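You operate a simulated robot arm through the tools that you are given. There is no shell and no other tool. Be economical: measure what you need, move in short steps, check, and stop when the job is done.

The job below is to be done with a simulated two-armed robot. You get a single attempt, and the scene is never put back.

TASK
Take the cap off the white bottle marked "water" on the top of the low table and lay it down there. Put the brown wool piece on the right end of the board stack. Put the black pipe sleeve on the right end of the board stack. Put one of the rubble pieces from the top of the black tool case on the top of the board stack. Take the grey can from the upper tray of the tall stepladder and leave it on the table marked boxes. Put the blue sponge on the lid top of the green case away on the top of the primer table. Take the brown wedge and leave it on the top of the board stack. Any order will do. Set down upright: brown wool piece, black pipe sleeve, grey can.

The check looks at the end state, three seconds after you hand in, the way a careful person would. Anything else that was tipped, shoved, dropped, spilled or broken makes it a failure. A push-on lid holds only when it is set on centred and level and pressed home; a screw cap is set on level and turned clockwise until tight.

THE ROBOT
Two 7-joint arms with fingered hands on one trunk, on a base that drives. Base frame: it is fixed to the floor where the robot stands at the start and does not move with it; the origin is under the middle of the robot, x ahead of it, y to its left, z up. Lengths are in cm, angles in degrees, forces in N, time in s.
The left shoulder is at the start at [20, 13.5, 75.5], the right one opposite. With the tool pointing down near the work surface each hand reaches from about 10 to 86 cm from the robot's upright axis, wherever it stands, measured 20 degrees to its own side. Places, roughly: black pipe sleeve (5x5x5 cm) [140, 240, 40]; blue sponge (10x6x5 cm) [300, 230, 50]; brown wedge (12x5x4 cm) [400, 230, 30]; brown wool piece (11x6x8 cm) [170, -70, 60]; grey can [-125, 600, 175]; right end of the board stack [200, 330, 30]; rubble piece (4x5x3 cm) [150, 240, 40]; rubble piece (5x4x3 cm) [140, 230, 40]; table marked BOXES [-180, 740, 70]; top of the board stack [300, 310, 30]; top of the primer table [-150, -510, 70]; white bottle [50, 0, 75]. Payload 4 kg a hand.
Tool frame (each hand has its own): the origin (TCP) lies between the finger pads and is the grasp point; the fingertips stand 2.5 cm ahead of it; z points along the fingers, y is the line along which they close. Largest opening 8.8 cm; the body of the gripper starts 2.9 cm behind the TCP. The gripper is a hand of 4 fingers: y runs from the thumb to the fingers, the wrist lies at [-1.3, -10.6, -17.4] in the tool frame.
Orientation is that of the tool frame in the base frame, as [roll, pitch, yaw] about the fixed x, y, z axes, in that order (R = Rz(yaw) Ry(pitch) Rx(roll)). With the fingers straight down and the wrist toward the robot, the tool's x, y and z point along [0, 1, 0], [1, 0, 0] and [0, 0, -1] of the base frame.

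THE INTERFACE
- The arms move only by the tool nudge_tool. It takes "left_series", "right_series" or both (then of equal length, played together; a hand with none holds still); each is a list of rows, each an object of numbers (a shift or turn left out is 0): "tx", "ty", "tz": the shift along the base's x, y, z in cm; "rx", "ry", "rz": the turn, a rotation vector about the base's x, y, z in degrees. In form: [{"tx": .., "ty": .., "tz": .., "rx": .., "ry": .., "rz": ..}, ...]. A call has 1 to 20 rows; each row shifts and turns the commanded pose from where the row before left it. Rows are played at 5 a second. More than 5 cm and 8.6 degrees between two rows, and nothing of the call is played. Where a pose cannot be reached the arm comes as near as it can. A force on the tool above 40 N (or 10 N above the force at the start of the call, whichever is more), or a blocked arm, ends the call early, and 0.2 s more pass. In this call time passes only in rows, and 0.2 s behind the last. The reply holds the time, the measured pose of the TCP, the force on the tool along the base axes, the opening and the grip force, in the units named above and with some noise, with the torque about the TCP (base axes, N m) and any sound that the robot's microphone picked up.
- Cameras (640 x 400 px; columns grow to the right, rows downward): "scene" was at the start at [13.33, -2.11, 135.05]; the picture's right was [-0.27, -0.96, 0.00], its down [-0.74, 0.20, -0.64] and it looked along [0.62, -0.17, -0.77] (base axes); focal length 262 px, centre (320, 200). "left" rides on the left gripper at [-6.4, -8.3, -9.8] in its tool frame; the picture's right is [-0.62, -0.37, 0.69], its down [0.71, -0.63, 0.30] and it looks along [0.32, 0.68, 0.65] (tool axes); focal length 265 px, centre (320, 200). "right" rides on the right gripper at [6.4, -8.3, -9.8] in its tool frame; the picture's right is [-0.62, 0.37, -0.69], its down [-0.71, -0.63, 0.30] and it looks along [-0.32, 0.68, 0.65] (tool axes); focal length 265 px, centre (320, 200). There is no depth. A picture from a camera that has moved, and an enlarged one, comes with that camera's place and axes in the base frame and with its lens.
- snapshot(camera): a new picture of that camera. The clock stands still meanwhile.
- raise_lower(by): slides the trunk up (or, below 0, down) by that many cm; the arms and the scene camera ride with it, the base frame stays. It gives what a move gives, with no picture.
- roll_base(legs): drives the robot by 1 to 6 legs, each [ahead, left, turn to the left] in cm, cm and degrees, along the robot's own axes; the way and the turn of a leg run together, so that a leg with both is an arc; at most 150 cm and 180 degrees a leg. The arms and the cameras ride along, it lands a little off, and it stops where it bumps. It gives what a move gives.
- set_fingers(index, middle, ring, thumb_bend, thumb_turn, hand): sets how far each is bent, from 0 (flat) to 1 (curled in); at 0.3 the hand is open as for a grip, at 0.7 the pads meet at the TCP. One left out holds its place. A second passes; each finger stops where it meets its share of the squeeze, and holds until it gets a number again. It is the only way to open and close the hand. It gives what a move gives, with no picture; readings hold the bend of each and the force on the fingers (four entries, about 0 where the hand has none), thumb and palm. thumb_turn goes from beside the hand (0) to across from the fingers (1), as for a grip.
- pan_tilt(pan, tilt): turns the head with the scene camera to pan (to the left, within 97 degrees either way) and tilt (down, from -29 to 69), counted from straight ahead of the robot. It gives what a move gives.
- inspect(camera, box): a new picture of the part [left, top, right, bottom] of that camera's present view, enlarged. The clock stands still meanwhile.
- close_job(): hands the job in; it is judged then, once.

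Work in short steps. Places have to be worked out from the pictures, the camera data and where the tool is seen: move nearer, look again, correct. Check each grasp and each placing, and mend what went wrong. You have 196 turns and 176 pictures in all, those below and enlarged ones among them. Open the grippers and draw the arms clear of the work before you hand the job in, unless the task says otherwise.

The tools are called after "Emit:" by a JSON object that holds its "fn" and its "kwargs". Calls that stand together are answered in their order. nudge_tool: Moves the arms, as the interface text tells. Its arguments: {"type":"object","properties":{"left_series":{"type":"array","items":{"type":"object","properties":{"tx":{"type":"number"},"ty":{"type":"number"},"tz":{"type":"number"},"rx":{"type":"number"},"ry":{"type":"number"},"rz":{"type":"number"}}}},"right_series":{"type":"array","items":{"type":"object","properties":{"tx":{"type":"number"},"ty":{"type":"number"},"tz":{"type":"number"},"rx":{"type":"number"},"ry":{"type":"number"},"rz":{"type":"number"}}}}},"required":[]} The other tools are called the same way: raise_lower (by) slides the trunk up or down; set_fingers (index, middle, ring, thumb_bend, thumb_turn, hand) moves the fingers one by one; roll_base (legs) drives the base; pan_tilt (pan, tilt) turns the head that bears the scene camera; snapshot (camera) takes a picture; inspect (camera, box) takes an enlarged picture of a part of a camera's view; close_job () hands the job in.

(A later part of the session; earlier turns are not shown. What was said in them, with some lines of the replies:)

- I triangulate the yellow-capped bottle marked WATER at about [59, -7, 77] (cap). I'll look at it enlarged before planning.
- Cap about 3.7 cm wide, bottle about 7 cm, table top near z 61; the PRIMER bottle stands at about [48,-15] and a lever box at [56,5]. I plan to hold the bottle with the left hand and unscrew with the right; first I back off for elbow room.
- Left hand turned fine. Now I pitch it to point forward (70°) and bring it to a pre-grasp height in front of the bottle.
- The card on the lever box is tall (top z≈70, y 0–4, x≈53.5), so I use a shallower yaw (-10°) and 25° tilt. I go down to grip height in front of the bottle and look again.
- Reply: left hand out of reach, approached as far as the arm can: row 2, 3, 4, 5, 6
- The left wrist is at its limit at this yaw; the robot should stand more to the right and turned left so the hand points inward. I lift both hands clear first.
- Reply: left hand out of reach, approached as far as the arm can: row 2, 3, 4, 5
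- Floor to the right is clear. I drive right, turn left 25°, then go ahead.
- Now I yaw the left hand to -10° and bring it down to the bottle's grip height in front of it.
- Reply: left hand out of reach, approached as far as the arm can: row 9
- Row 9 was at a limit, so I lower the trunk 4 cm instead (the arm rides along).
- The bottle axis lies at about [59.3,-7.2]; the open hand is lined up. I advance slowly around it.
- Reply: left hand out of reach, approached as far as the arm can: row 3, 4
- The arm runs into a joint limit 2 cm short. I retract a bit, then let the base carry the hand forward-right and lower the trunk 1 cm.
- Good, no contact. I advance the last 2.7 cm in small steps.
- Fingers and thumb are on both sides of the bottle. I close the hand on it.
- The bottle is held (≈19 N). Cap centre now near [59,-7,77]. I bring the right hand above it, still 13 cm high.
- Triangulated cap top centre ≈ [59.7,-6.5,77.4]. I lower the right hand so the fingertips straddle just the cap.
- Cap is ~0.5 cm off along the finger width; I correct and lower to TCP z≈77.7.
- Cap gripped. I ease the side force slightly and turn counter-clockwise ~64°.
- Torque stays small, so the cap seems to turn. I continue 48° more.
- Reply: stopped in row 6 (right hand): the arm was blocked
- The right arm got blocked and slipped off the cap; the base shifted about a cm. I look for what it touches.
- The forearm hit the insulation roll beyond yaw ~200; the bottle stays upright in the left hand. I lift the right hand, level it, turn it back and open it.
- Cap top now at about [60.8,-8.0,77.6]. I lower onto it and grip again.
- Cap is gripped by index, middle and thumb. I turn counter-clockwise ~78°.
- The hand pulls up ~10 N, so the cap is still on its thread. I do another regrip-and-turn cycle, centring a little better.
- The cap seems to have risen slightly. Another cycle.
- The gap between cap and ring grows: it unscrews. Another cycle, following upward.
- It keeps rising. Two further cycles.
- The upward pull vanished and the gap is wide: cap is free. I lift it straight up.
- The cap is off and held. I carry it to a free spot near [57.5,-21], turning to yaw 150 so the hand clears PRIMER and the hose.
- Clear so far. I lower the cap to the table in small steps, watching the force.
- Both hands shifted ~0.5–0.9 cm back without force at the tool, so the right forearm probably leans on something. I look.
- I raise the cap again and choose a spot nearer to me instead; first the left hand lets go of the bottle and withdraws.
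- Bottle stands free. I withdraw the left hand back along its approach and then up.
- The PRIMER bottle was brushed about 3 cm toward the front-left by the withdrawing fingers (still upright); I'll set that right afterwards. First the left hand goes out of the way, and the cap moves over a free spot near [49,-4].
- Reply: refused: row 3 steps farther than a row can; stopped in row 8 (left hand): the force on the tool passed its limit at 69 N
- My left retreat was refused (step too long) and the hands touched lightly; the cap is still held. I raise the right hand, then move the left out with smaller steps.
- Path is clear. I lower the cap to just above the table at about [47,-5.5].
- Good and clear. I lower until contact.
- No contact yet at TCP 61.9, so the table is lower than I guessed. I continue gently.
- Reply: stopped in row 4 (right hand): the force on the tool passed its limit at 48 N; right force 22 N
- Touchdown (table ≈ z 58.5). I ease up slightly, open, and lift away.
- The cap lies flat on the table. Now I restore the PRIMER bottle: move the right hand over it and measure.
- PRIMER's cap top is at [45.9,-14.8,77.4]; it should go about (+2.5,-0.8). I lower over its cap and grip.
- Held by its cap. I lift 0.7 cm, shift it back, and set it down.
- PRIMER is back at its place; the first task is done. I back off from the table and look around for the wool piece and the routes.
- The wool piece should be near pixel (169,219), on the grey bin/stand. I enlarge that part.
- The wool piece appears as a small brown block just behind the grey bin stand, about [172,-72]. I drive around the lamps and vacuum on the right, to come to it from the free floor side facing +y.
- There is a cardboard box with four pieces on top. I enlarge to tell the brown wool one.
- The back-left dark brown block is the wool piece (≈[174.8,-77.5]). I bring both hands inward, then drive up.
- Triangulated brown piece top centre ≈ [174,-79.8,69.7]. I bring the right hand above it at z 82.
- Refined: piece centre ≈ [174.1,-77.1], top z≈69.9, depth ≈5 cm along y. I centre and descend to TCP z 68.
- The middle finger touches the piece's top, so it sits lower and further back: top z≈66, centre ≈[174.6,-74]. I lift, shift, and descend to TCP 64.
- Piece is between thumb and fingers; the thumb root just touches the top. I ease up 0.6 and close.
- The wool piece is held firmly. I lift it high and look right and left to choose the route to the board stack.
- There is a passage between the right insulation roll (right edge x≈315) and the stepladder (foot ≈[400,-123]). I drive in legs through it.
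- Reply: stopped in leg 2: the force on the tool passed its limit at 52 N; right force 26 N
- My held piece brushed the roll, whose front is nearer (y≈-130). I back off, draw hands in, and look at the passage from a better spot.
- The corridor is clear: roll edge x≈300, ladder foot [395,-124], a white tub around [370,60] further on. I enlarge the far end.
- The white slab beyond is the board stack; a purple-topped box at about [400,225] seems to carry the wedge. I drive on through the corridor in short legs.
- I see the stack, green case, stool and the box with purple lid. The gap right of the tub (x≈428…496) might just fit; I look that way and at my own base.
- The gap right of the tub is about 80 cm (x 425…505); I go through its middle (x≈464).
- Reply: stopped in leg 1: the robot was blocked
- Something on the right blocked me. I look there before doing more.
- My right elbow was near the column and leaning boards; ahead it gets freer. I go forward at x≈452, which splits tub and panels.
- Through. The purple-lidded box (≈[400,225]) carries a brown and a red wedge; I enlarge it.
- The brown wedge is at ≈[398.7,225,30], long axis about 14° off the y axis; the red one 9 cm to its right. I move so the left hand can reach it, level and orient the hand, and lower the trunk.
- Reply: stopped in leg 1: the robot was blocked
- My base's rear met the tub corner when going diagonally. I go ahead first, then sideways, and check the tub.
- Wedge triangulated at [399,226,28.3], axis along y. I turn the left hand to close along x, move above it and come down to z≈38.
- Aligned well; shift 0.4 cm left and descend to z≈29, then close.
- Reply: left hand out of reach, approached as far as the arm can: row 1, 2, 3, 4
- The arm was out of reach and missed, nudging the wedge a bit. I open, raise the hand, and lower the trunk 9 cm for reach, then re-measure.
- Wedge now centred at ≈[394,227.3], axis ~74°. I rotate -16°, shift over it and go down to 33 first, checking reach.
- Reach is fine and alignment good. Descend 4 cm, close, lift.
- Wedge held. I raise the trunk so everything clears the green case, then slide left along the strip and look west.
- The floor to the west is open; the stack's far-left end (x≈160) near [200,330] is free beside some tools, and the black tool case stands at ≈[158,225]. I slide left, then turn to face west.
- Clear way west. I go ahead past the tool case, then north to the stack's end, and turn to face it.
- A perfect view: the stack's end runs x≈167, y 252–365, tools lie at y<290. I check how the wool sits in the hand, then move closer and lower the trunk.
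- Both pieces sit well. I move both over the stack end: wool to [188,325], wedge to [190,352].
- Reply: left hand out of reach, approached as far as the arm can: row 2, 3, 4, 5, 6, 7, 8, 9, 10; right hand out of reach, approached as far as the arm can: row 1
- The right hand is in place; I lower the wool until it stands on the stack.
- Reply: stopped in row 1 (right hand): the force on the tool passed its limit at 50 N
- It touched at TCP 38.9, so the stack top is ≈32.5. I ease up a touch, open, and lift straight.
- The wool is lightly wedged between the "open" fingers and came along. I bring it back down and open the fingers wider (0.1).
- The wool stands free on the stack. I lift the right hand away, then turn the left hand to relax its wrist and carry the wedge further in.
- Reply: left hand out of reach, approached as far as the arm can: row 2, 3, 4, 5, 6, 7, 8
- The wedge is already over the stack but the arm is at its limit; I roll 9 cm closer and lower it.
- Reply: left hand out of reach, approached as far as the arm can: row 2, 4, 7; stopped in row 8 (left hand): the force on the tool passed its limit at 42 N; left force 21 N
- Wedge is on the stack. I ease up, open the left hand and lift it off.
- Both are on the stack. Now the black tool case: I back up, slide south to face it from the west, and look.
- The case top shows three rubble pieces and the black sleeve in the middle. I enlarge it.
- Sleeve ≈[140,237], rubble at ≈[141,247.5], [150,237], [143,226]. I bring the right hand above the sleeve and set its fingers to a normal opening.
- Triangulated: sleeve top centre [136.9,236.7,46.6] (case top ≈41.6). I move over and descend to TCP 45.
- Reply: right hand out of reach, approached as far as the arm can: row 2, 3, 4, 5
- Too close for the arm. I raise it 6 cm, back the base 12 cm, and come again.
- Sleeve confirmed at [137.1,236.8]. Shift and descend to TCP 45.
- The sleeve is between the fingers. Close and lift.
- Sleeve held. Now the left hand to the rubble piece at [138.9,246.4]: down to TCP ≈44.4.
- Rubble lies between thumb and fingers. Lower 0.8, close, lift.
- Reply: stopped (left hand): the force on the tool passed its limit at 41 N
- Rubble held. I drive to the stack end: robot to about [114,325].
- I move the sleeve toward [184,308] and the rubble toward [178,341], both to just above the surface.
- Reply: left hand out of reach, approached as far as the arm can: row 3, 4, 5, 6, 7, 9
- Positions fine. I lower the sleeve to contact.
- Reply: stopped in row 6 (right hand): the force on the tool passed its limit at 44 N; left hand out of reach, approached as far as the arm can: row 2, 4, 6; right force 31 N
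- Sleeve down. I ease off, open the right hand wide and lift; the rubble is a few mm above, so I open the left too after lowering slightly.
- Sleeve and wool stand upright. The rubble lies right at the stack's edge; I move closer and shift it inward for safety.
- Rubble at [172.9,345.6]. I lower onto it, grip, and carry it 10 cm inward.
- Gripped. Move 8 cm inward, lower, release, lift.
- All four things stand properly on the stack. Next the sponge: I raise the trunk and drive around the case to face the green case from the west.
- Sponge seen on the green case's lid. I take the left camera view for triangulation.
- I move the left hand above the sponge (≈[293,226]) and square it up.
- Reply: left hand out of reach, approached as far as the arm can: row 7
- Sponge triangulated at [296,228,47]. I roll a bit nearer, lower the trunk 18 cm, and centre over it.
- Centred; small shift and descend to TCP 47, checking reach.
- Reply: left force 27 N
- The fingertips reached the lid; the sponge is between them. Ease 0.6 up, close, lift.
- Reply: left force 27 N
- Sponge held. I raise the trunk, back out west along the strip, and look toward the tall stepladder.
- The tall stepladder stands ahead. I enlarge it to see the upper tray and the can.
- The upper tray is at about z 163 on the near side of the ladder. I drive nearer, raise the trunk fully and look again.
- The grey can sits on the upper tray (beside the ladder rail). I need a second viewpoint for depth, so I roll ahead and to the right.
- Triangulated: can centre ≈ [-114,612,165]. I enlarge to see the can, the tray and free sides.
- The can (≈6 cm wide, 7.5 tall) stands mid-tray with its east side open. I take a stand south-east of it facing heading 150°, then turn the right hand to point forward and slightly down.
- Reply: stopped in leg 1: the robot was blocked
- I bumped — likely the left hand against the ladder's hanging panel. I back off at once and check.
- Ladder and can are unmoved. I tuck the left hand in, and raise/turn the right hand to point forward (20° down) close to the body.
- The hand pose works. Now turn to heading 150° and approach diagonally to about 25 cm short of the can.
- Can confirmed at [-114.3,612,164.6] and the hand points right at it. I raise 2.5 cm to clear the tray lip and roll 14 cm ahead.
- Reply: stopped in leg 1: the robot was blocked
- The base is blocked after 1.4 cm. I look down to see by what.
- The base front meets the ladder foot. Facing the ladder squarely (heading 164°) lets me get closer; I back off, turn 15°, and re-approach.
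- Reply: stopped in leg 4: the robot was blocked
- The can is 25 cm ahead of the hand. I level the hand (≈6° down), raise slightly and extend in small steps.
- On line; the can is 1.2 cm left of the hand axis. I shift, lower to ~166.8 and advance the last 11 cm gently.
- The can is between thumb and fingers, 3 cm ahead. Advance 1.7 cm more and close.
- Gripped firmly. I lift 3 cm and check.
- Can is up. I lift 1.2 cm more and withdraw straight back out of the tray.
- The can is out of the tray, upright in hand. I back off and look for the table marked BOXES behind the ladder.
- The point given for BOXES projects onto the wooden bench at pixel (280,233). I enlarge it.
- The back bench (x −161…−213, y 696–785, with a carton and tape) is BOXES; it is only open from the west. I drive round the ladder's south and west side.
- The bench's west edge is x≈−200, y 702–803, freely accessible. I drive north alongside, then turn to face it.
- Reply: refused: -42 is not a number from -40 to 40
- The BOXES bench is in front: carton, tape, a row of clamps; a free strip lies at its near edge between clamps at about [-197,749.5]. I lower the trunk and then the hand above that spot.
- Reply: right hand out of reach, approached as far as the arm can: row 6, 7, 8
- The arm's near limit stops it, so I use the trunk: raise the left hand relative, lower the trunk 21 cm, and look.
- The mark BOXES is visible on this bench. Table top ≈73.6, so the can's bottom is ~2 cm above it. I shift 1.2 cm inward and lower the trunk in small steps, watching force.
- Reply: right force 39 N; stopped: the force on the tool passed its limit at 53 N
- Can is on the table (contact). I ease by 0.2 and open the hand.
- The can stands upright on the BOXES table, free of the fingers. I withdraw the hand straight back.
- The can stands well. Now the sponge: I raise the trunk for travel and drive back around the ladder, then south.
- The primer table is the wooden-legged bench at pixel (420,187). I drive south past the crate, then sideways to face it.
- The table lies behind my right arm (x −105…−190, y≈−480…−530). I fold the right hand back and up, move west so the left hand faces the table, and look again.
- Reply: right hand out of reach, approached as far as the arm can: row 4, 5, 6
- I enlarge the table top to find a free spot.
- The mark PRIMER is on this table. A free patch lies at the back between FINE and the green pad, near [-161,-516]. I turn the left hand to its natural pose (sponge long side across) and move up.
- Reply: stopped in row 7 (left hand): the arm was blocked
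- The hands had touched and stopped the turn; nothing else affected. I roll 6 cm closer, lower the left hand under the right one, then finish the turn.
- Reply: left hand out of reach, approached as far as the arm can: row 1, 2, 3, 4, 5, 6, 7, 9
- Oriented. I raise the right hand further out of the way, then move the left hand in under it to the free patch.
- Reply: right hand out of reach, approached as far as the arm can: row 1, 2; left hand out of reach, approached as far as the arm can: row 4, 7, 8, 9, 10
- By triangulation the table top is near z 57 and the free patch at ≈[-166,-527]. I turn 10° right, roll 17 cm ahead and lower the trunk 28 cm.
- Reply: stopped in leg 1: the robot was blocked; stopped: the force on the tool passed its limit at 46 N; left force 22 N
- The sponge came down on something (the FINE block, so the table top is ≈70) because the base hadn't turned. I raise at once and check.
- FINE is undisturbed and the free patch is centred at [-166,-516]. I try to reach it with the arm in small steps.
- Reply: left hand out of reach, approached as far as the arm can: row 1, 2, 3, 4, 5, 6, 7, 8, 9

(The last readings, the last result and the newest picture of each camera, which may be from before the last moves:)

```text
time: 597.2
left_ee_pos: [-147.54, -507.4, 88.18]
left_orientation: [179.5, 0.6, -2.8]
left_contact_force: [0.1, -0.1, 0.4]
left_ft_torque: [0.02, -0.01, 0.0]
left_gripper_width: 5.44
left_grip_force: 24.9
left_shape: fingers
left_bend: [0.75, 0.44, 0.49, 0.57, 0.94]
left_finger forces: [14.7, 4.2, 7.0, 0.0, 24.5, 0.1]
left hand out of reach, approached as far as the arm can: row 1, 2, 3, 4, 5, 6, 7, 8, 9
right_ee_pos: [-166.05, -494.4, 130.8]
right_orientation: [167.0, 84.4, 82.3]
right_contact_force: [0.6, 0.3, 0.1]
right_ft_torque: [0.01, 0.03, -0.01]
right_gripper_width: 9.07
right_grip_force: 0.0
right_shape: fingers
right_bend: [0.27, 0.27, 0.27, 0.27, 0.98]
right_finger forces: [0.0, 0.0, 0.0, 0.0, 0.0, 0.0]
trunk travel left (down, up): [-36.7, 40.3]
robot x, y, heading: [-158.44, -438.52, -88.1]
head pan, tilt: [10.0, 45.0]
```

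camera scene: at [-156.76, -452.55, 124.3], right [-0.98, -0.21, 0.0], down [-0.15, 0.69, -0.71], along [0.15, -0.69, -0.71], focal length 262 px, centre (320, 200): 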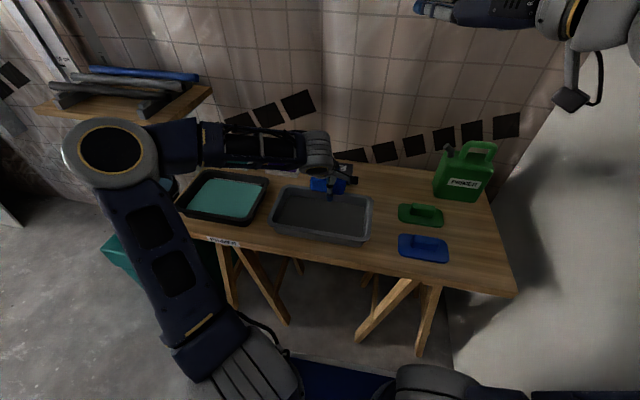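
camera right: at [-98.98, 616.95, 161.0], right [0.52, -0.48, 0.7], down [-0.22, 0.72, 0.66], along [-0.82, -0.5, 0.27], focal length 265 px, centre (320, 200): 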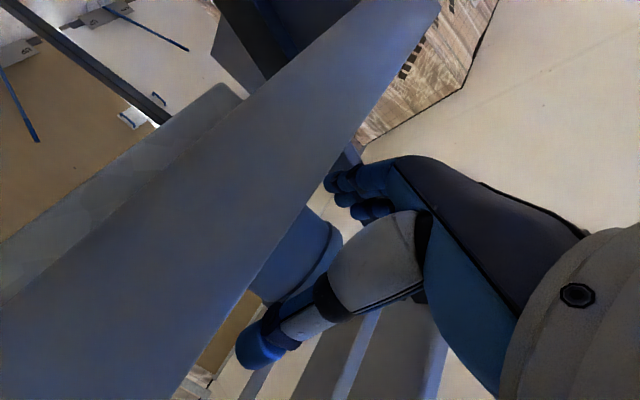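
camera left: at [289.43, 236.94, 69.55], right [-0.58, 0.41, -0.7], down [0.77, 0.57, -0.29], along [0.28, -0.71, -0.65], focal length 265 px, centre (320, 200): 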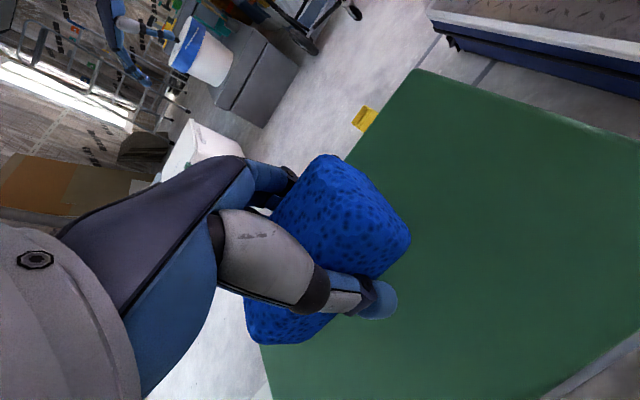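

The arm is at a joint limit in this pose; I turn the hand back 40° (still fits the patch) and try again.

Emit:
{"fn": "nudge_tool", "kwargs": {"left_series": [{"rz": -8}, {"rz": -8}, {"rz": -8}, {"rz": -8}, {"rz": -8}, {"ty": -2, "tx": -2}, {"ty": -2, "tx": -2}, {"ty": -2, "tx": -2}, {"ty": -2, "tx": -2}]}}

```text
time: 599.2
left_ee_pos: [-148.85, -508.57, 88.0]
left_orientation: [179.5, 0.7, -42.8]
left_contact_force: [0.2, 0.6, -0.8]
left_ft_torque: [0.04, 0.03, -0.01]
left_gripper_width: 5.41
left_grip_force: 25.0
left_shape: fingers
left_bend: [0.75, 0.44, 0.5, 0.57, 0.94]
left_finger forces: [14.6, 4.3, 6.6, 0.0, 24.1, 0.0]
left hand out of reach, approached as far as the arm can: row 6, 7, 8, 9
right_ee_pos: [-165.88, -494.3, 130.98]
right_orientation: [167.9, 84.4, 83.2]
right_contact_force: [0.7, 0.4, -0.5]
right_ft_torque: [-0.01, -0.02, -0.02]
right_gripper_width: 9.03
right_grip_force: 0.0
right_shape: fingers
right_bend: [0.27, 0.27, 0.27, 0.27, 0.98]
right_finger forces: [0.1, 0.1, 0.0, 0.0, 0.0, 0.0]
trunk travel left (down, up): [-36.7, 40.3]
robot x, y, heading: [-158.6, -438.52, -87.8]
head pan, tilt: [10.0, 45.0]
```

Still limited, so I use the base: back, 14 cm west, forward again.

Emit:
{"fn": "roll_base", "kwargs": {"legs": [[-14, 0, 0], [0, -14, 0], [21, 0, 0]]}}

Emit:
{"fn": "inspect", "kwargs": {"camera": "scene", "box": [160, 100, 520, 300]}}

```text
time: 600.8
left_ee_pos: [-149.22, -495.29, 88.04]
left_orientation: [179.4, 0.6, -42.7]
left_contact_force: [-0.3, 0.1, -0.4]
left_ft_torque: [0.01, -0.03, 0.02]
left_gripper_width: 5.43
left_grip_force: 24.7
left_shape: fingers
left_bend: [0.75, 0.44, 0.5, 0.57, 0.94]
left_finger forces: [14.6, 4.3, 6.7, 0.0, 24.0, 0.0]
right_ee_pos: [-165.5, -481.0, 130.93]
right_orientation: [171.4, 84.4, 87.5]
right_contact_force: [0.1, -0.4, 0.0]
right_ft_torque: [-0.02, 0.0, -0.02]
right_gripper_width: 9.05
right_grip_force: 0.0
right_shape: fingers
right_bend: [0.27, 0.27, 0.27, 0.27, 0.98]
right_finger forces: [0.0, 0.0, 0.1, 0.0, 0.0, 0.0]
trunk travel left (down, up): [-36.7, 40.3]
robot x, y, heading: [-159.43, -425.48, -88.2]
head pan, tilt: [10.0, 45.0]
stopped in leg 2: the robot was blocked; the commanded pose is now the measured one
```

```text
1.78 times, centred on (340, 200) of scene
camera zoom: at [-156.97, -439.28, 136.43], right [-0.98, -0.21, 0.0], down [-0.15, 0.69, -0.71], along [0.15, -0.69, -0.71], focal length 466 px, centre (284, 200)
```

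zoom: 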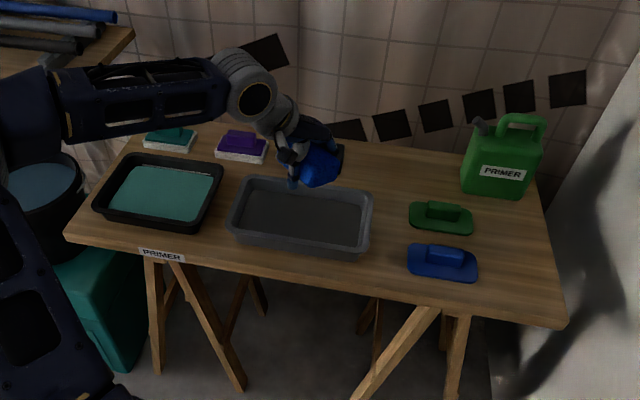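

The right elbow evidently meets the leaning board. I back off, move the left hand outward, and fold the right arm into its compact downward pose.

Emit:
{"fn": "roll_base", "kwargs": {"legs": [[-35, 8, 0]]}}

Emit:
{"fn": "nudge_tool", "kwargs": {"left_series": [{"tx": 4}, {"tx": 4}, {"tx": 4}, {"tx": 3}]}}

Emit:
{"fn": "nudge_tool", "kwargs": {"right_series": [{"rx": 8.3, "ry": -0.3, "tz": -2.5}, {"rx": 8.3, "ry": -0.3, "tz": -2.5}, {"rx": 8.3, "ry": -0.3, "tz": -2.5}, {"rx": 8.3, "ry": -0.3, "tz": -2.5}, {"rx": 8.3, "ry": -0.3, "tz": -2.5}, {"rx": 8.3, "ry": -0.3, "tz": -2.5}, {"rx": 8.3, "ry": -0.3, "tz": -2.5}, {"rx": 8.3, "ry": -0.3, "tz": -2.5}, {"rx": 8.3, "ry": -0.3, "tz": -2.5}, {"rx": 8.3, "ry": -0.3, "tz": -2.5}]}}

Emit:
{"fn": "nudge_tool", "kwargs": {"right_series": [{"rz": -8.2}, {"rz": -8.2}, {"rz": -8.2}, {"rz": -8.2}, {"rz": -8.2}, {"rz": -8.2}, {"rz": -8.2}, {"rz": -8.2}, {"rz": -8.2}, {"rz": -8.2}]}}

```text
time: 603.1
left_ee_pos: [-142.38, -458.86, 88.06]
left_orientation: [179.5, 0.4, -42.4]
left_contact_force: [-0.6, 0.3, -0.5]
left_ft_torque: [-0.01, 0.01, 0.03]
left_gripper_width: 5.43
left_grip_force: 24.6
left_shape: fingers
left_bend: [0.75, 0.44, 0.5, 0.57, 0.94]
left_finger forces: [14.6, 4.4, 6.6, 0.1, 24.0, 0.1]
right_ee_pos: [-159.04, -444.43, 130.93]
right_orientation: [170.4, 84.4, 86.6]
right_contact_force: [0.1, -0.3, -0.1]
right_ft_torque: [-0.02, 0.03, 0.01]
right_gripper_width: 9.05
right_grip_force: 0.0
right_shape: fingers
right_bend: [0.27, 0.27, 0.27, 0.27, 0.98]
right_finger forces: [0.1, 0.0, 0.0, 0.0, 0.1, 0.0]
trunk travel left (down, up): [-36.7, 40.3]
robot x, y, heading: [-152.57, -388.69, -87.5]
head pan, tilt: [10.0, 45.0]
```

```text
time: 604.1
left_ee_pos: [-127.3, -458.99, 87.89]
left_orientation: [179.4, 0.5, -42.6]
left_contact_force: [0.4, -0.7, 0.3]
left_ft_torque: [-0.04, 0.0, -0.01]
left_gripper_width: 5.43
left_grip_force: 25.3
left_shape: fingers
left_bend: [0.75, 0.44, 0.5, 0.57, 0.94]
left_finger forces: [14.6, 4.4, 6.5, 0.0, 23.9, 0.0]
right_ee_pos: [-158.98, -444.65, 130.96]
right_orientation: [170.9, 84.5, 87.0]
right_contact_force: [0.1, 0.6, -0.7]
right_ft_torque: [-0.03, 0.04, 0.01]
right_gripper_width: 9.05
right_grip_force: 0.0
right_shape: fingers
right_bend: [0.27, 0.27, 0.27, 0.27, 0.98]
right_finger forces: [0.1, 0.0, 0.0, 0.0, 0.0, 0.0]
trunk travel left (down, up): [-36.7, 40.3]
robot x, y, heading: [-152.59, -388.76, -87.7]
head pan, tilt: [10.0, 45.0]
```

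```text
time: 606.3
left_ee_pos: [-127.34, -458.86, 87.94]
left_orientation: [179.5, 0.5, -42.5]
left_contact_force: [-0.8, 0.4, 0.4]
left_ft_torque: [0.01, 0.01, 0.01]
left_gripper_width: 5.45
left_grip_force: 25.0
left_shape: fingers
left_bend: [0.75, 0.44, 0.5, 0.57, 0.94]
left_finger forces: [14.6, 4.3, 6.4, 0.1, 24.0, 0.1]
right_ee_pos: [-159.01, -444.84, 105.82]
right_orientation: [171.8, 1.4, 87.8]
right_contact_force: [0.0, -0.2, -0.9]
right_ft_torque: [-0.01, -0.03, 0.0]
right_gripper_width: 9.04
right_grip_force: 0.0
right_shape: fingers
right_bend: [0.27, 0.27, 0.27, 0.27, 0.98]
right_finger forces: [0.0, 0.0, 0.1, 0.1, 0.0, 0.0]
trunk travel left (down, up): [-36.7, 40.3]
robot x, y, heading: [-152.68, -388.88, -87.7]
head pan, tilt: [10.0, 45.0]
```

```text
time: 608.5
left_ee_pos: [-127.33, -458.99, 87.93]
left_orientation: [179.5, 0.5, -42.4]
left_contact_force: [-0.2, 0.3, 0.8]
left_ft_torque: [-0.02, 0.01, -0.01]
left_gripper_width: 5.43
left_grip_force: 25.0
left_shape: fingers
left_bend: [0.75, 0.44, 0.5, 0.57, 0.94]
left_finger forces: [14.5, 4.4, 6.5, 0.0, 23.9, 0.0]
right_ee_pos: [-159.0, -444.6, 105.85]
right_orientation: [171.8, 1.4, 5.8]
right_contact_force: [0.0, 0.1, 0.1]
right_ft_torque: [-0.01, -0.02, -0.01]
right_gripper_width: 9.04
right_grip_force: 0.1
right_shape: fingers
right_bend: [0.27, 0.27, 0.27, 0.27, 0.98]
right_finger forces: [0.0, 0.0, 0.0, 0.0, 0.0, 0.0]
trunk travel left (down, up): [-36.7, 40.3]
robot x, y, heading: [-152.25, -389.15, -87.5]
head pan, tilt: [10.0, 45.0]
```

The right arm is compact now. I draw the right hand back and test how far inward the left can reach.

Emit:
{"fn": "nudge_tool", "kwargs": {"right_series": [{"ty": 4}, {"ty": 4}, {"ty": 4}, {"ty": 3, "tx": -2}]}}

Emit:
{"fn": "nudge_tool", "kwargs": {"left_series": [{"tx": -2.5, "ty": -1}, {"tx": -2.5, "ty": -1}, {"tx": -2.5, "ty": -1}, {"tx": -2.5, "ty": -1}, {"tx": -2.5, "ty": -1}, {"tx": -2.5}, {"tx": -2.5}, {"tx": -2.5}]}}

```text
time: 609.5
left_ee_pos: [-127.37, -458.89, 87.88]
left_orientation: [179.5, 0.5, -42.4]
left_contact_force: [0.8, 0.5, -0.9]
left_ft_torque: [0.02, 0.0, -0.02]
left_gripper_width: 5.46
left_grip_force: 25.0
left_shape: fingers
left_bend: [0.75, 0.44, 0.5, 0.57, 0.94]
left_finger forces: [14.6, 4.4, 6.5, 0.0, 24.0, 0.0]
right_ee_pos: [-156.28, -435.75, 102.5]
right_orientation: [171.9, 1.4, 5.9]
right_contact_force: [-0.3, -0.4, 0.3]
right_ft_torque: [0.0, 0.01, -0.02]
right_gripper_width: 9.04
right_grip_force: 0.1
right_shape: fingers
right_bend: [0.27, 0.27, 0.27, 0.27, 0.98]
right_finger forces: [0.1, 0.0, 0.1, 0.0, 0.0, 0.0]
right hand out of reach, approached as far as the arm can: row 2, 3, 4
trunk travel left (down, up): [-36.7, 40.3]
robot x, y, heading: [-152.27, -388.71, -87.8]
head pan, tilt: [10.0, 45.0]
```

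```text
time: 611.3
left_ee_pos: [-138.56, -462.07, 87.96]
left_orientation: [179.3, 0.4, -42.5]
left_contact_force: [-0.3, -1.4, -1.1]
left_ft_torque: [0.01, 0.0, 0.02]
left_gripper_width: 5.4
left_grip_force: 24.5
left_shape: fingers
left_bend: [0.75, 0.44, 0.5, 0.57, 0.94]
left_finger forces: [14.5, 4.3, 6.4, 0.0, 23.8, 0.0]
left hand out of reach, approached as far as the arm can: row 5, 6, 7, 8
right_ee_pos: [-156.2, -435.69, 102.58]
right_orientation: [171.8, 1.4, 5.7]
right_contact_force: [-0.2, 0.0, -0.8]
right_ft_torque: [-0.01, 0.04, 0.0]
right_gripper_width: 9.07
right_grip_force: 0.0
right_shape: fingers
right_bend: [0.27, 0.27, 0.27, 0.27, 0.98]
right_finger forces: [0.1, 0.1, 0.0, 0.0, 0.0, 0.0]
trunk travel left (down, up): [-36.7, 40.3]
robot x, y, heading: [-152.7, -389.03, -87.8]
head pan, tilt: [10.0, 45.0]
```

The left hand needs ≥12 cm outward offset, so I turn the robot to heading −105° here and drive up; that should put the hand right over the patch.

Emit:
{"fn": "roll_base", "kwargs": {"legs": [[0, 0, -17], [51, 8, 0]]}}

Emit:
{"fn": "inspect", "kwargs": {"camera": "scene", "box": [160, 60, 520, 300]}}

```text
time: 612.9
left_ee_pos: [-160.14, -463.15, 88.12]
left_orientation: [179.3, 0.5, -59.2]
left_contact_force: [0.5, 0.6, -0.3]
left_ft_torque: [0.01, 0.01, 0.03]
left_gripper_width: 5.44
left_grip_force: 23.9
left_shape: fingers
left_bend: [0.75, 0.44, 0.5, 0.57, 0.94]
left_finger forces: [14.5, 4.4, 6.3, 0.1, 23.6, 0.0]
right_ee_pos: [-169.35, -432.73, 102.59]
right_orientation: [171.8, 1.5, -10.6]
right_contact_force: [-0.8, -1.1, -0.1]
right_ft_torque: [-0.04, -0.02, -0.01]
right_gripper_width: 9.07
right_grip_force: 0.1
right_shape: fingers
right_bend: [0.27, 0.27, 0.27, 0.27, 0.98]
right_finger forces: [0.0, 0.1, 0.0, 0.0, 0.0, 0.1]
trunk travel left (down, up): [-36.7, 40.3]
robot x, y, heading: [-152.56, -388.67, -104.4]
head pan, tilt: [10.0, 45.0]
stopped in leg 2: the robot was blocked; the commanded pose is now the measured one
```

```text
1.67 times, centred on (340, 180) of scene
camera zoom: at [-154.57, -402.89, 136.44], right [-1.0, 0.08, 0.0], down [0.05, 0.71, -0.71], along [-0.05, -0.7, -0.71], focal length 437 px, centre (287, 233)
```

zoom: 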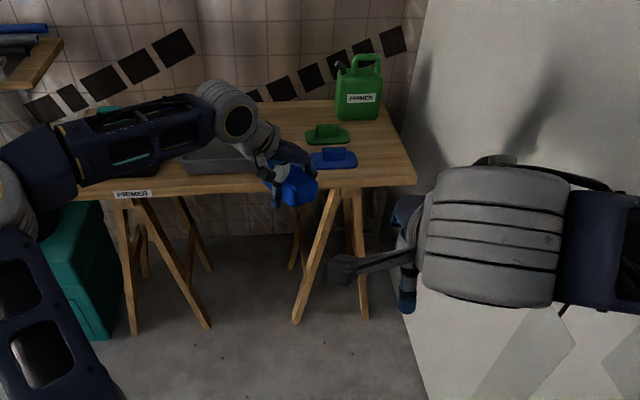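

Again the right elbow meets the leaning board. I stretch the right arm straight forward (high), which pulls its elbow in, then try to advance.

Emit:
{"fn": "nudge_tool", "kwargs": {"right_series": [{"tx": -1, "ty": -3.4, "tz": 1}, {"tx": -1, "ty": -3.4, "tz": 1}, {"tx": -1, "ty": -3.4, "tz": 1}, {"tx": -1, "ty": -3.4, "tz": 1}, {"tx": -1, "ty": -3.4, "tz": 1}, {"tx": -1, "ty": -3.4, "tz": 1}, {"tx": -1, "ty": -3.4, "tz": 1}, {"tx": -1, "ty": -3.4, "tz": 1}, {"tx": -1, "ty": -3.4, "tz": 0}]}}

Emit:
{"fn": "roll_base", "kwargs": {"legs": [[0, 6, 0], [50, 0, 0]]}}

Emit:
{"fn": "inspect", "kwargs": {"camera": "scene", "box": [160, 60, 520, 300]}}

```text
time: 614.9
left_ee_pos: [-160.15, -462.99, 88.04]
left_orientation: [179.5, 0.5, -59.3]
left_contact_force: [-0.2, -0.3, -0.8]
left_ft_torque: [0.01, -0.01, 0.01]
left_gripper_width: 5.42
left_grip_force: 24.7
left_shape: fingers
left_bend: [0.75, 0.44, 0.5, 0.57, 0.94]
left_finger forces: [14.5, 4.4, 6.3, 0.0, 23.6, 0.0]
right_ee_pos: [-178.61, -463.22, 110.51]
right_orientation: [171.7, 1.4, -10.6]
right_contact_force: [-0.2, 0.6, -0.4]
right_ft_torque: [0.0, 0.05, 0.03]
right_gripper_width: 9.04
right_grip_force: 0.0
right_shape: fingers
right_bend: [0.27, 0.27, 0.27, 0.27, 0.98]
right_finger forces: [0.1, 0.0, 0.0, 0.0, 0.0, 0.1]
trunk travel left (down, up): [-36.7, 40.3]
robot x, y, heading: [-152.14, -388.71, -104.4]
head pan, tilt: [10.0, 45.0]
```

```text
time: 618.4
left_ee_pos: [-166.08, -514.23, 87.9]
left_orientation: [179.4, 0.5, -58.8]
left_contact_force: [0.5, 0.2, -1.9]
left_ft_torque: [0.0, 0.0, 0.0]
left_gripper_width: 5.42
left_grip_force: 24.5
left_shape: fingers
left_bend: [0.75, 0.44, 0.5, 0.57, 0.94]
left_finger forces: [14.5, 4.4, 6.2, 0.0, 23.6, 0.1]
right_ee_pos: [-184.56, -514.41, 110.49]
right_orientation: [171.8, 1.4, -10.2]
right_contact_force: [-0.3, -0.5, -0.1]
right_ft_torque: [-0.04, -0.02, 0.0]
right_gripper_width: 9.05
right_grip_force: 0.1
right_shape: fingers
right_bend: [0.27, 0.27, 0.27, 0.27, 0.98]
right_finger forces: [0.1, 0.0, 0.1, 0.0, 0.0, 0.0]
trunk travel left (down, up): [-36.7, 40.3]
robot x, y, heading: [-159.05, -440.05, -103.9]
head pan, tilt: [10.0, 45.0]
```

```text
1.67 times, centred on (340, 180) of scene
camera zoom: at [-161.05, -454.0, 136.43], right [-1.0, 0.07, 0.0], down [0.05, 0.71, -0.71], along [-0.05, -0.71, -0.71], focal length 437 px, centre (287, 233)
```

zoom: 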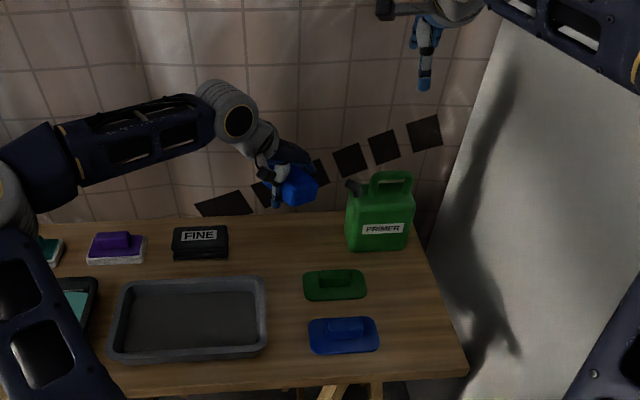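

Now the sponge hangs right over the free patch. I shift it 2 cm away from the green pad and lower the trunk stepwise.

Emit:
{"fn": "roll_base", "kwargs": {"legs": [[2, 0, 0]]}}

Emit:
{"fn": "nudge_tool", "kwargs": {"left_series": [{"tx": 1.8}]}}

Emit:
{"fn": "raise_lower", "kwargs": {"by": -11}}

Emit:
{"fn": "inspect", "kwargs": {"camera": "scene", "box": [160, 60, 520, 300]}}

```text
time: 619.2
left_ee_pos: [-166.63, -516.16, 87.97]
left_orientation: [179.4, 0.5, -58.8]
left_contact_force: [-0.8, -0.4, 0.3]
left_ft_torque: [0.01, 0.0, 0.01]
left_gripper_width: 5.43
left_grip_force: 24.3
left_shape: fingers
left_bend: [0.75, 0.44, 0.5, 0.57, 0.94]
left_finger forces: [14.5, 4.4, 6.4, 0.0, 23.6, 0.0]
right_ee_pos: [-185.11, -516.5, 110.52]
right_orientation: [171.8, 1.4, -10.3]
right_contact_force: [0.1, 0.5, 1.1]
right_ft_torque: [-0.02, 0.0, 0.03]
right_gripper_width: 9.05
right_grip_force: 0.0
right_shape: fingers
right_bend: [0.27, 0.27, 0.27, 0.27, 0.98]
right_finger forces: [0.1, 0.1, 0.0, 0.0, 0.1, 0.0]
trunk travel left (down, up): [-36.7, 40.3]
robot x, y, heading: [-159.86, -442.4, -104.0]
head pan, tilt: [10.0, 45.0]
```

```text
time: 619.6
left_ee_pos: [-164.89, -516.29, 88.14]
left_orientation: [179.3, 0.6, -58.8]
left_contact_force: [0.3, -0.1, -1.0]
left_ft_torque: [0.02, 0.01, -0.02]
left_gripper_width: 5.39
left_grip_force: 24.8
left_shape: fingers
left_bend: [0.75, 0.44, 0.5, 0.57, 0.94]
left_finger forces: [14.4, 4.4, 6.2, 0.0, 23.6, 0.0]
right_ee_pos: [-185.21, -516.44, 110.55]
right_orientation: [171.7, 1.3, -10.2]
right_contact_force: [0.4, 0.2, 0.4]
right_ft_torque: [-0.01, 0.02, -0.02]
right_gripper_width: 9.04
right_grip_force: 0.1
right_shape: fingers
right_bend: [0.27, 0.27, 0.27, 0.27, 0.98]
right_finger forces: [0.1, 0.1, 0.0, 0.0, 0.0, 0.0]
trunk travel left (down, up): [-36.7, 40.3]
robot x, y, heading: [-159.27, -442.07, -103.8]
head pan, tilt: [10.0, 45.0]
```

```text
time: 621.0
left_ee_pos: [-165.0, -516.3, 77.12]
left_orientation: [179.4, 0.5, -58.8]
left_contact_force: [1.2, 0.1, -0.3]
left_ft_torque: [-0.02, -0.03, 0.0]
left_gripper_width: 5.4
left_grip_force: 24.5
left_shape: fingers
left_bend: [0.75, 0.44, 0.5, 0.57, 0.94]
left_finger forces: [14.4, 4.3, 6.4, 0.0, 23.7, 0.0]
right_ee_pos: [-185.01, -516.37, 99.52]
right_orientation: [171.8, 1.3, -10.2]
right_contact_force: [-0.6, 0.2, 0.5]
right_ft_torque: [0.01, 0.04, -0.02]
right_gripper_width: 9.05
right_grip_force: 0.0
right_shape: fingers
right_bend: [0.27, 0.27, 0.27, 0.27, 0.98]
right_finger forces: [0.1, 0.1, 0.0, 0.0, 0.1, 0.0]
trunk travel left (down, up): [-25.7, 51.3]
robot x, y, heading: [-159.68, -442.04, -103.7]
head pan, tilt: [10.0, 45.0]
```

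```text
1.67 times, centred on (340, 180) of scene
camera zoom: at [-161.55, -455.99, 125.44], right [-1.0, 0.07, 0.0], down [0.05, 0.71, -0.71], along [-0.05, -0.71, -0.71], focal length 437 px, centre (287, 233)
```

zoom: 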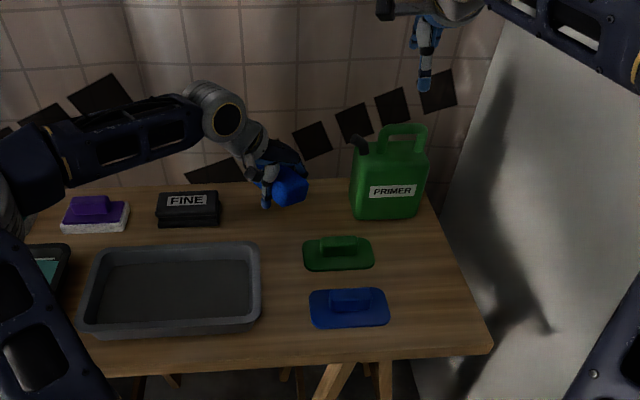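

Clear. I raise the right hand for margin over the can and lower the sponge in small trunk steps until contact.

Emit:
{"fn": "nudge_tool", "kwargs": {"right_series": [{"tz": 3}, {"tz": 3}]}}

Emit:
{"fn": "raise_lower", "kwargs": {"by": -2.5}}

Emit:
{"fn": "raise_lower", "kwargs": {"by": -1}}

```text
time: 621.6
left_ee_pos: [-164.92, -516.11, 76.93]
left_orientation: [179.5, 0.5, -58.8]
left_contact_force: [-0.6, 0.3, -1.2]
left_ft_torque: [-0.05, -0.01, 0.0]
left_gripper_width: 5.39
left_grip_force: 24.5
left_shape: fingers
left_bend: [0.75, 0.44, 0.5, 0.57, 0.94]
left_finger forces: [14.5, 4.3, 6.3, 0.0, 23.6, 0.0]
right_ee_pos: [-185.08, -516.41, 105.57]
right_orientation: [171.7, 1.5, -10.2]
right_contact_force: [0.6, 0.0, 0.5]
right_ft_torque: [0.0, 0.0, 0.02]
right_gripper_width: 9.08
right_grip_force: 0.1
right_shape: fingers
right_bend: [0.27, 0.27, 0.27, 0.27, 0.98]
right_finger forces: [0.1, 0.0, 0.0, 0.0, 0.0, 0.0]
trunk travel left (down, up): [-25.7, 51.3]
robot x, y, heading: [-159.54, -441.93, -103.9]
head pan, tilt: [10.0, 45.0]
```

```text
time: 622.4
left_ee_pos: [-164.8, -516.27, 74.57]
left_orientation: [179.4, 0.5, -58.8]
left_contact_force: [-0.5, 0.2, -0.4]
left_ft_torque: [-0.05, 0.02, 0.0]
left_gripper_width: 5.4
left_grip_force: 24.6
left_shape: fingers
left_bend: [0.75, 0.44, 0.5, 0.57, 0.94]
left_finger forces: [14.5, 4.4, 6.3, 0.0, 23.6, 0.0]
right_ee_pos: [-185.08, -516.38, 103.01]
right_orientation: [171.8, 1.4, -10.3]
right_contact_force: [0.0, 0.0, 0.1]
right_ft_torque: [-0.03, -0.04, 0.03]
right_gripper_width: 9.05
right_grip_force: 0.0
right_shape: fingers
right_bend: [0.27, 0.27, 0.27, 0.27, 0.98]
right_finger forces: [0.1, 0.0, 0.1, 0.0, 0.0, 0.0]
trunk travel left (down, up): [-23.2, 53.8]
robot x, y, heading: [-159.28, -441.91, -103.9]
head pan, tilt: [10.0, 45.0]
```

```text
time: 622.9
left_ee_pos: [-164.99, -516.35, 73.63]
left_orientation: [179.4, 0.6, -58.8]
left_contact_force: [-0.4, -0.1, -1.1]
left_ft_torque: [0.0, 0.01, 0.01]
left_gripper_width: 5.45
left_grip_force: 24.1
left_shape: fingers
left_bend: [0.75, 0.44, 0.5, 0.57, 0.94]
left_finger forces: [14.5, 4.3, 6.2, 0.0, 23.5, 0.1]
right_ee_pos: [-184.98, -516.43, 101.93]
right_orientation: [171.8, 1.4, -10.1]
right_contact_force: [1.0, 0.2, 1.3]
right_ft_torque: [0.01, 0.01, -0.03]
right_gripper_width: 9.09
right_grip_force: 0.0
right_shape: fingers
right_bend: [0.27, 0.27, 0.27, 0.27, 0.98]
right_finger forces: [0.0, 0.0, 0.0, 0.1, 0.1, 0.0]
trunk travel left (down, up): [-22.2, 54.8]
robot x, y, heading: [-159.59, -441.71, -104.0]
head pan, tilt: [10.0, 45.0]
```

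No contact yet; I continue in 0.8 cm steps.

Emit:
{"fn": "raise_lower", "kwargs": {"by": -0.8}}

Emit:
{"fn": "raise_lower", "kwargs": {"by": -0.8}}

```text
time: 623.5
left_ee_pos: [-164.9, -516.13, 72.7]
left_orientation: [179.3, 0.5, -58.8]
left_contact_force: [0.4, -0.9, -0.2]
left_ft_torque: [0.01, -0.03, 0.03]
left_gripper_width: 5.41
left_grip_force: 24.2
left_shape: fingers
left_bend: [0.75, 0.44, 0.5, 0.57, 0.94]
left_finger forces: [14.4, 4.4, 6.3, 0.0, 23.6, 0.0]
right_ee_pos: [-185.17, -516.44, 101.1]
right_orientation: [171.8, 1.3, -10.2]
right_contact_force: [-0.3, 0.0, 0.8]
right_ft_torque: [-0.03, -0.03, -0.02]
right_gripper_width: 9.08
right_grip_force: 0.0
right_shape: fingers
right_bend: [0.27, 0.27, 0.27, 0.27, 0.98]
right_finger forces: [0.0, 0.0, 0.0, 0.1, 0.1, 0.0]
trunk travel left (down, up): [-21.4, 55.6]
robot x, y, heading: [-159.35, -441.87, -104.1]
head pan, tilt: [10.0, 45.0]
```

```text
time: 624.2
left_ee_pos: [-165.09, -516.31, 72.54]
left_orientation: [178.9, 0.4, -58.7]
left_contact_force: [1.0, 1.6, 9.0]
left_ft_torque: [0.28, -0.36, 0.0]
left_gripper_width: 5.41
left_grip_force: 27.0
left_shape: fingers
left_bend: [0.75, 0.45, 0.51, 0.56, 0.94]
left_finger forces: [14.7, 3.5, 5.0, 0.0, 30.4, 0.0]
right_ee_pos: [-185.13, -516.28, 100.5]
right_orientation: [171.7, 1.4, -10.2]
right_contact_force: [-0.4, -0.3, 0.3]
right_ft_torque: [0.01, 0.01, -0.01]
right_gripper_width: 9.05
right_grip_force: 0.1
right_shape: fingers
right_bend: [0.27, 0.27, 0.27, 0.27, 0.98]
right_finger forces: [0.0, 0.0, 0.0, 0.0, 0.0, 0.0]
trunk travel left (down, up): [-20.6, 56.4]
robot x, y, heading: [-159.33, -442.02, -103.9]
head pan, tilt: [10.0, 45.0]
stopped: the force on the tool passed its limit at 42 N (the readings are from after the stop); the commanded pose is now the measured one
```

Contact. I open the left hand wide and raise the trunk.

Emit:
{"fn": "set_fingers", "kwargs": {"hand": "left", "index": 0.2, "middle": 0.2, "ring": 0.2, "thumb_bend": 0.2}}

Emit:
{"fn": "raise_lower", "kwargs": {"by": 15}}

Emit:
{"fn": "inspect", "kwargs": {"camera": "scene", "box": [160, 60, 520, 300]}}

```text
time: 625.2
left_ee_pos: [-165.18, -516.35, 72.55]
left_orientation: [178.9, 0.3, -58.8]
left_contact_force: [0.5, 0.2, -0.8]
left_ft_torque: [0.03, 0.0, -0.01]
left_gripper_width: 10.37
left_grip_force: 0.1
left_shape: fingers
left_bend: [0.2, 0.2, 0.2, 0.2, 0.97]
left_finger forces: [0.0, 0.0, 0.0, 0.0, 0.0, 0.0]
right_ee_pos: [-185.06, -516.38, 100.42]
right_orientation: [171.8, 1.4, -10.2]
right_contact_force: [-0.1, -1.1, 0.3]
right_ft_torque: [-0.03, -0.02, 0.02]
right_gripper_width: 9.06
right_grip_force: 0.0
right_shape: fingers
right_bend: [0.27, 0.27, 0.27, 0.27, 0.98]
right_finger forces: [0.0, 0.1, 0.0, 0.0, 0.1, 0.0]
trunk travel left (down, up): [-20.6, 56.4]
robot x, y, heading: [-159.04, -441.87, -103.7]
head pan, tilt: [10.0, 45.0]
```

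```text
time: 626.9
left_ee_pos: [-164.96, -516.4, 87.46]
left_orientation: [178.9, 0.4, -58.8]
left_contact_force: [0.2, -1.0, -0.3]
left_ft_torque: [-0.01, -0.02, 0.04]
left_gripper_width: 10.37
left_grip_force: 0.0
left_shape: fingers
left_bend: [0.2, 0.2, 0.2, 0.2, 0.97]
left_finger forces: [0.0, 0.0, 0.1, 0.0, 0.1, 0.0]
right_ee_pos: [-185.04, -516.43, 115.44]
right_orientation: [171.8, 1.4, -10.2]
right_contact_force: [0.3, 0.3, -0.6]
right_ft_torque: [0.01, 0.0, 0.0]
right_gripper_width: 9.05
right_grip_force: 0.0
right_shape: fingers
right_bend: [0.27, 0.27, 0.27, 0.27, 0.98]
right_finger forces: [0.0, 0.0, 0.1, 0.1, 0.0, 0.1]
trunk travel left (down, up): [-35.6, 41.4]
robot x, y, heading: [-160.31, -441.99, -103.8]
head pan, tilt: [10.0, 45.0]
```

```text
1.67 times, centred on (340, 180) of scene
camera zoom: at [-161.55, -455.99, 135.41], right [-1.0, 0.07, 0.0], down [0.05, 0.71, -0.71], along [-0.05, -0.71, -0.71], focal length 437 px, centre (287, 233)
```

zoom: 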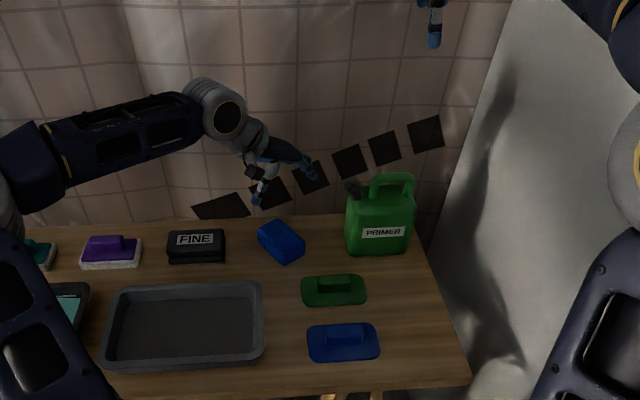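

The blue sponge lies free on the primer table. I back the robot away to draw the arms clear.

Emit:
{"fn": "roll_base", "kwargs": {"legs": [[-60, 4, 0]]}}

Emit:
{"fn": "snapshot", "kwargs": {"camera": "scene"}}

```text
time: 630.4
left_ee_pos: [-146.78, -458.88, 87.58]
left_orientation: [178.9, 0.4, -58.9]
left_contact_force: [-0.4, 0.1, 0.1]
left_ft_torque: [0.08, 0.02, -0.01]
left_gripper_width: 10.37
left_grip_force: 0.0
left_shape: fingers
left_bend: [0.2, 0.2, 0.2, 0.2, 0.97]
left_finger forces: [0.1, 0.0, 0.0, 0.0, 0.1, 0.0]
right_ee_pos: [-166.7, -458.68, 115.52]
right_orientation: [171.7, 1.4, -10.4]
right_contact_force: [0.2, 0.8, -0.6]
right_ft_torque: [0.0, 0.01, 0.02]
right_gripper_width: 9.03
right_grip_force: 0.1
right_shape: fingers
right_bend: [0.27, 0.27, 0.27, 0.27, 0.98]
right_finger forces: [0.0, 0.1, 0.1, 0.0, 0.0, 0.0]
trunk travel left (down, up): [-35.6, 41.4]
robot x, y, heading: [-141.18, -384.55, -103.8]
head pan, tilt: [10.0, 45.0]
```

```text
1 pictures are left
camera scene: at [-143.07, -398.43, 135.41], right [-1.0, 0.07, 0.0], down [0.05, 0.71, -0.71], along [-0.05, -0.71, -0.71], focal length 262 px, centre (320, 200)
```

scene: 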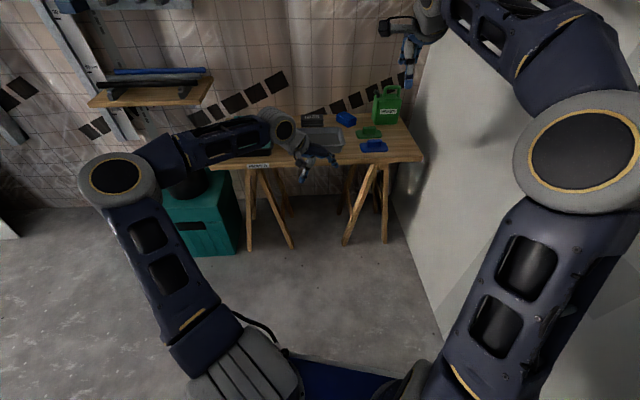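

All seven items are placed, the hands are open and clear. I hand in the job.

Emit:
{"fn": "close_job", "kwargs": {}}

```text
The job is handed in.
```

All seven items are placed and the job is handed in. The wool piece, pipe sleeve and can were all upright when I last saw them.

Contacts along the way:
- **PRIMER bottle:** it was nudged about 3 cm on the low table, and I put it back to within about a centimetre of its place.
- **WATER bottle:** it ended up a couple of centimetres from where it started.
- **Bumps:** the robot bumped the right-hand insulation roll, the boards and column beside it, the white tub, the stepladder and the board beside the primer table. The sponge also came down on the FINE block. None of these looked moved or damaged in the later pictures I have of them.
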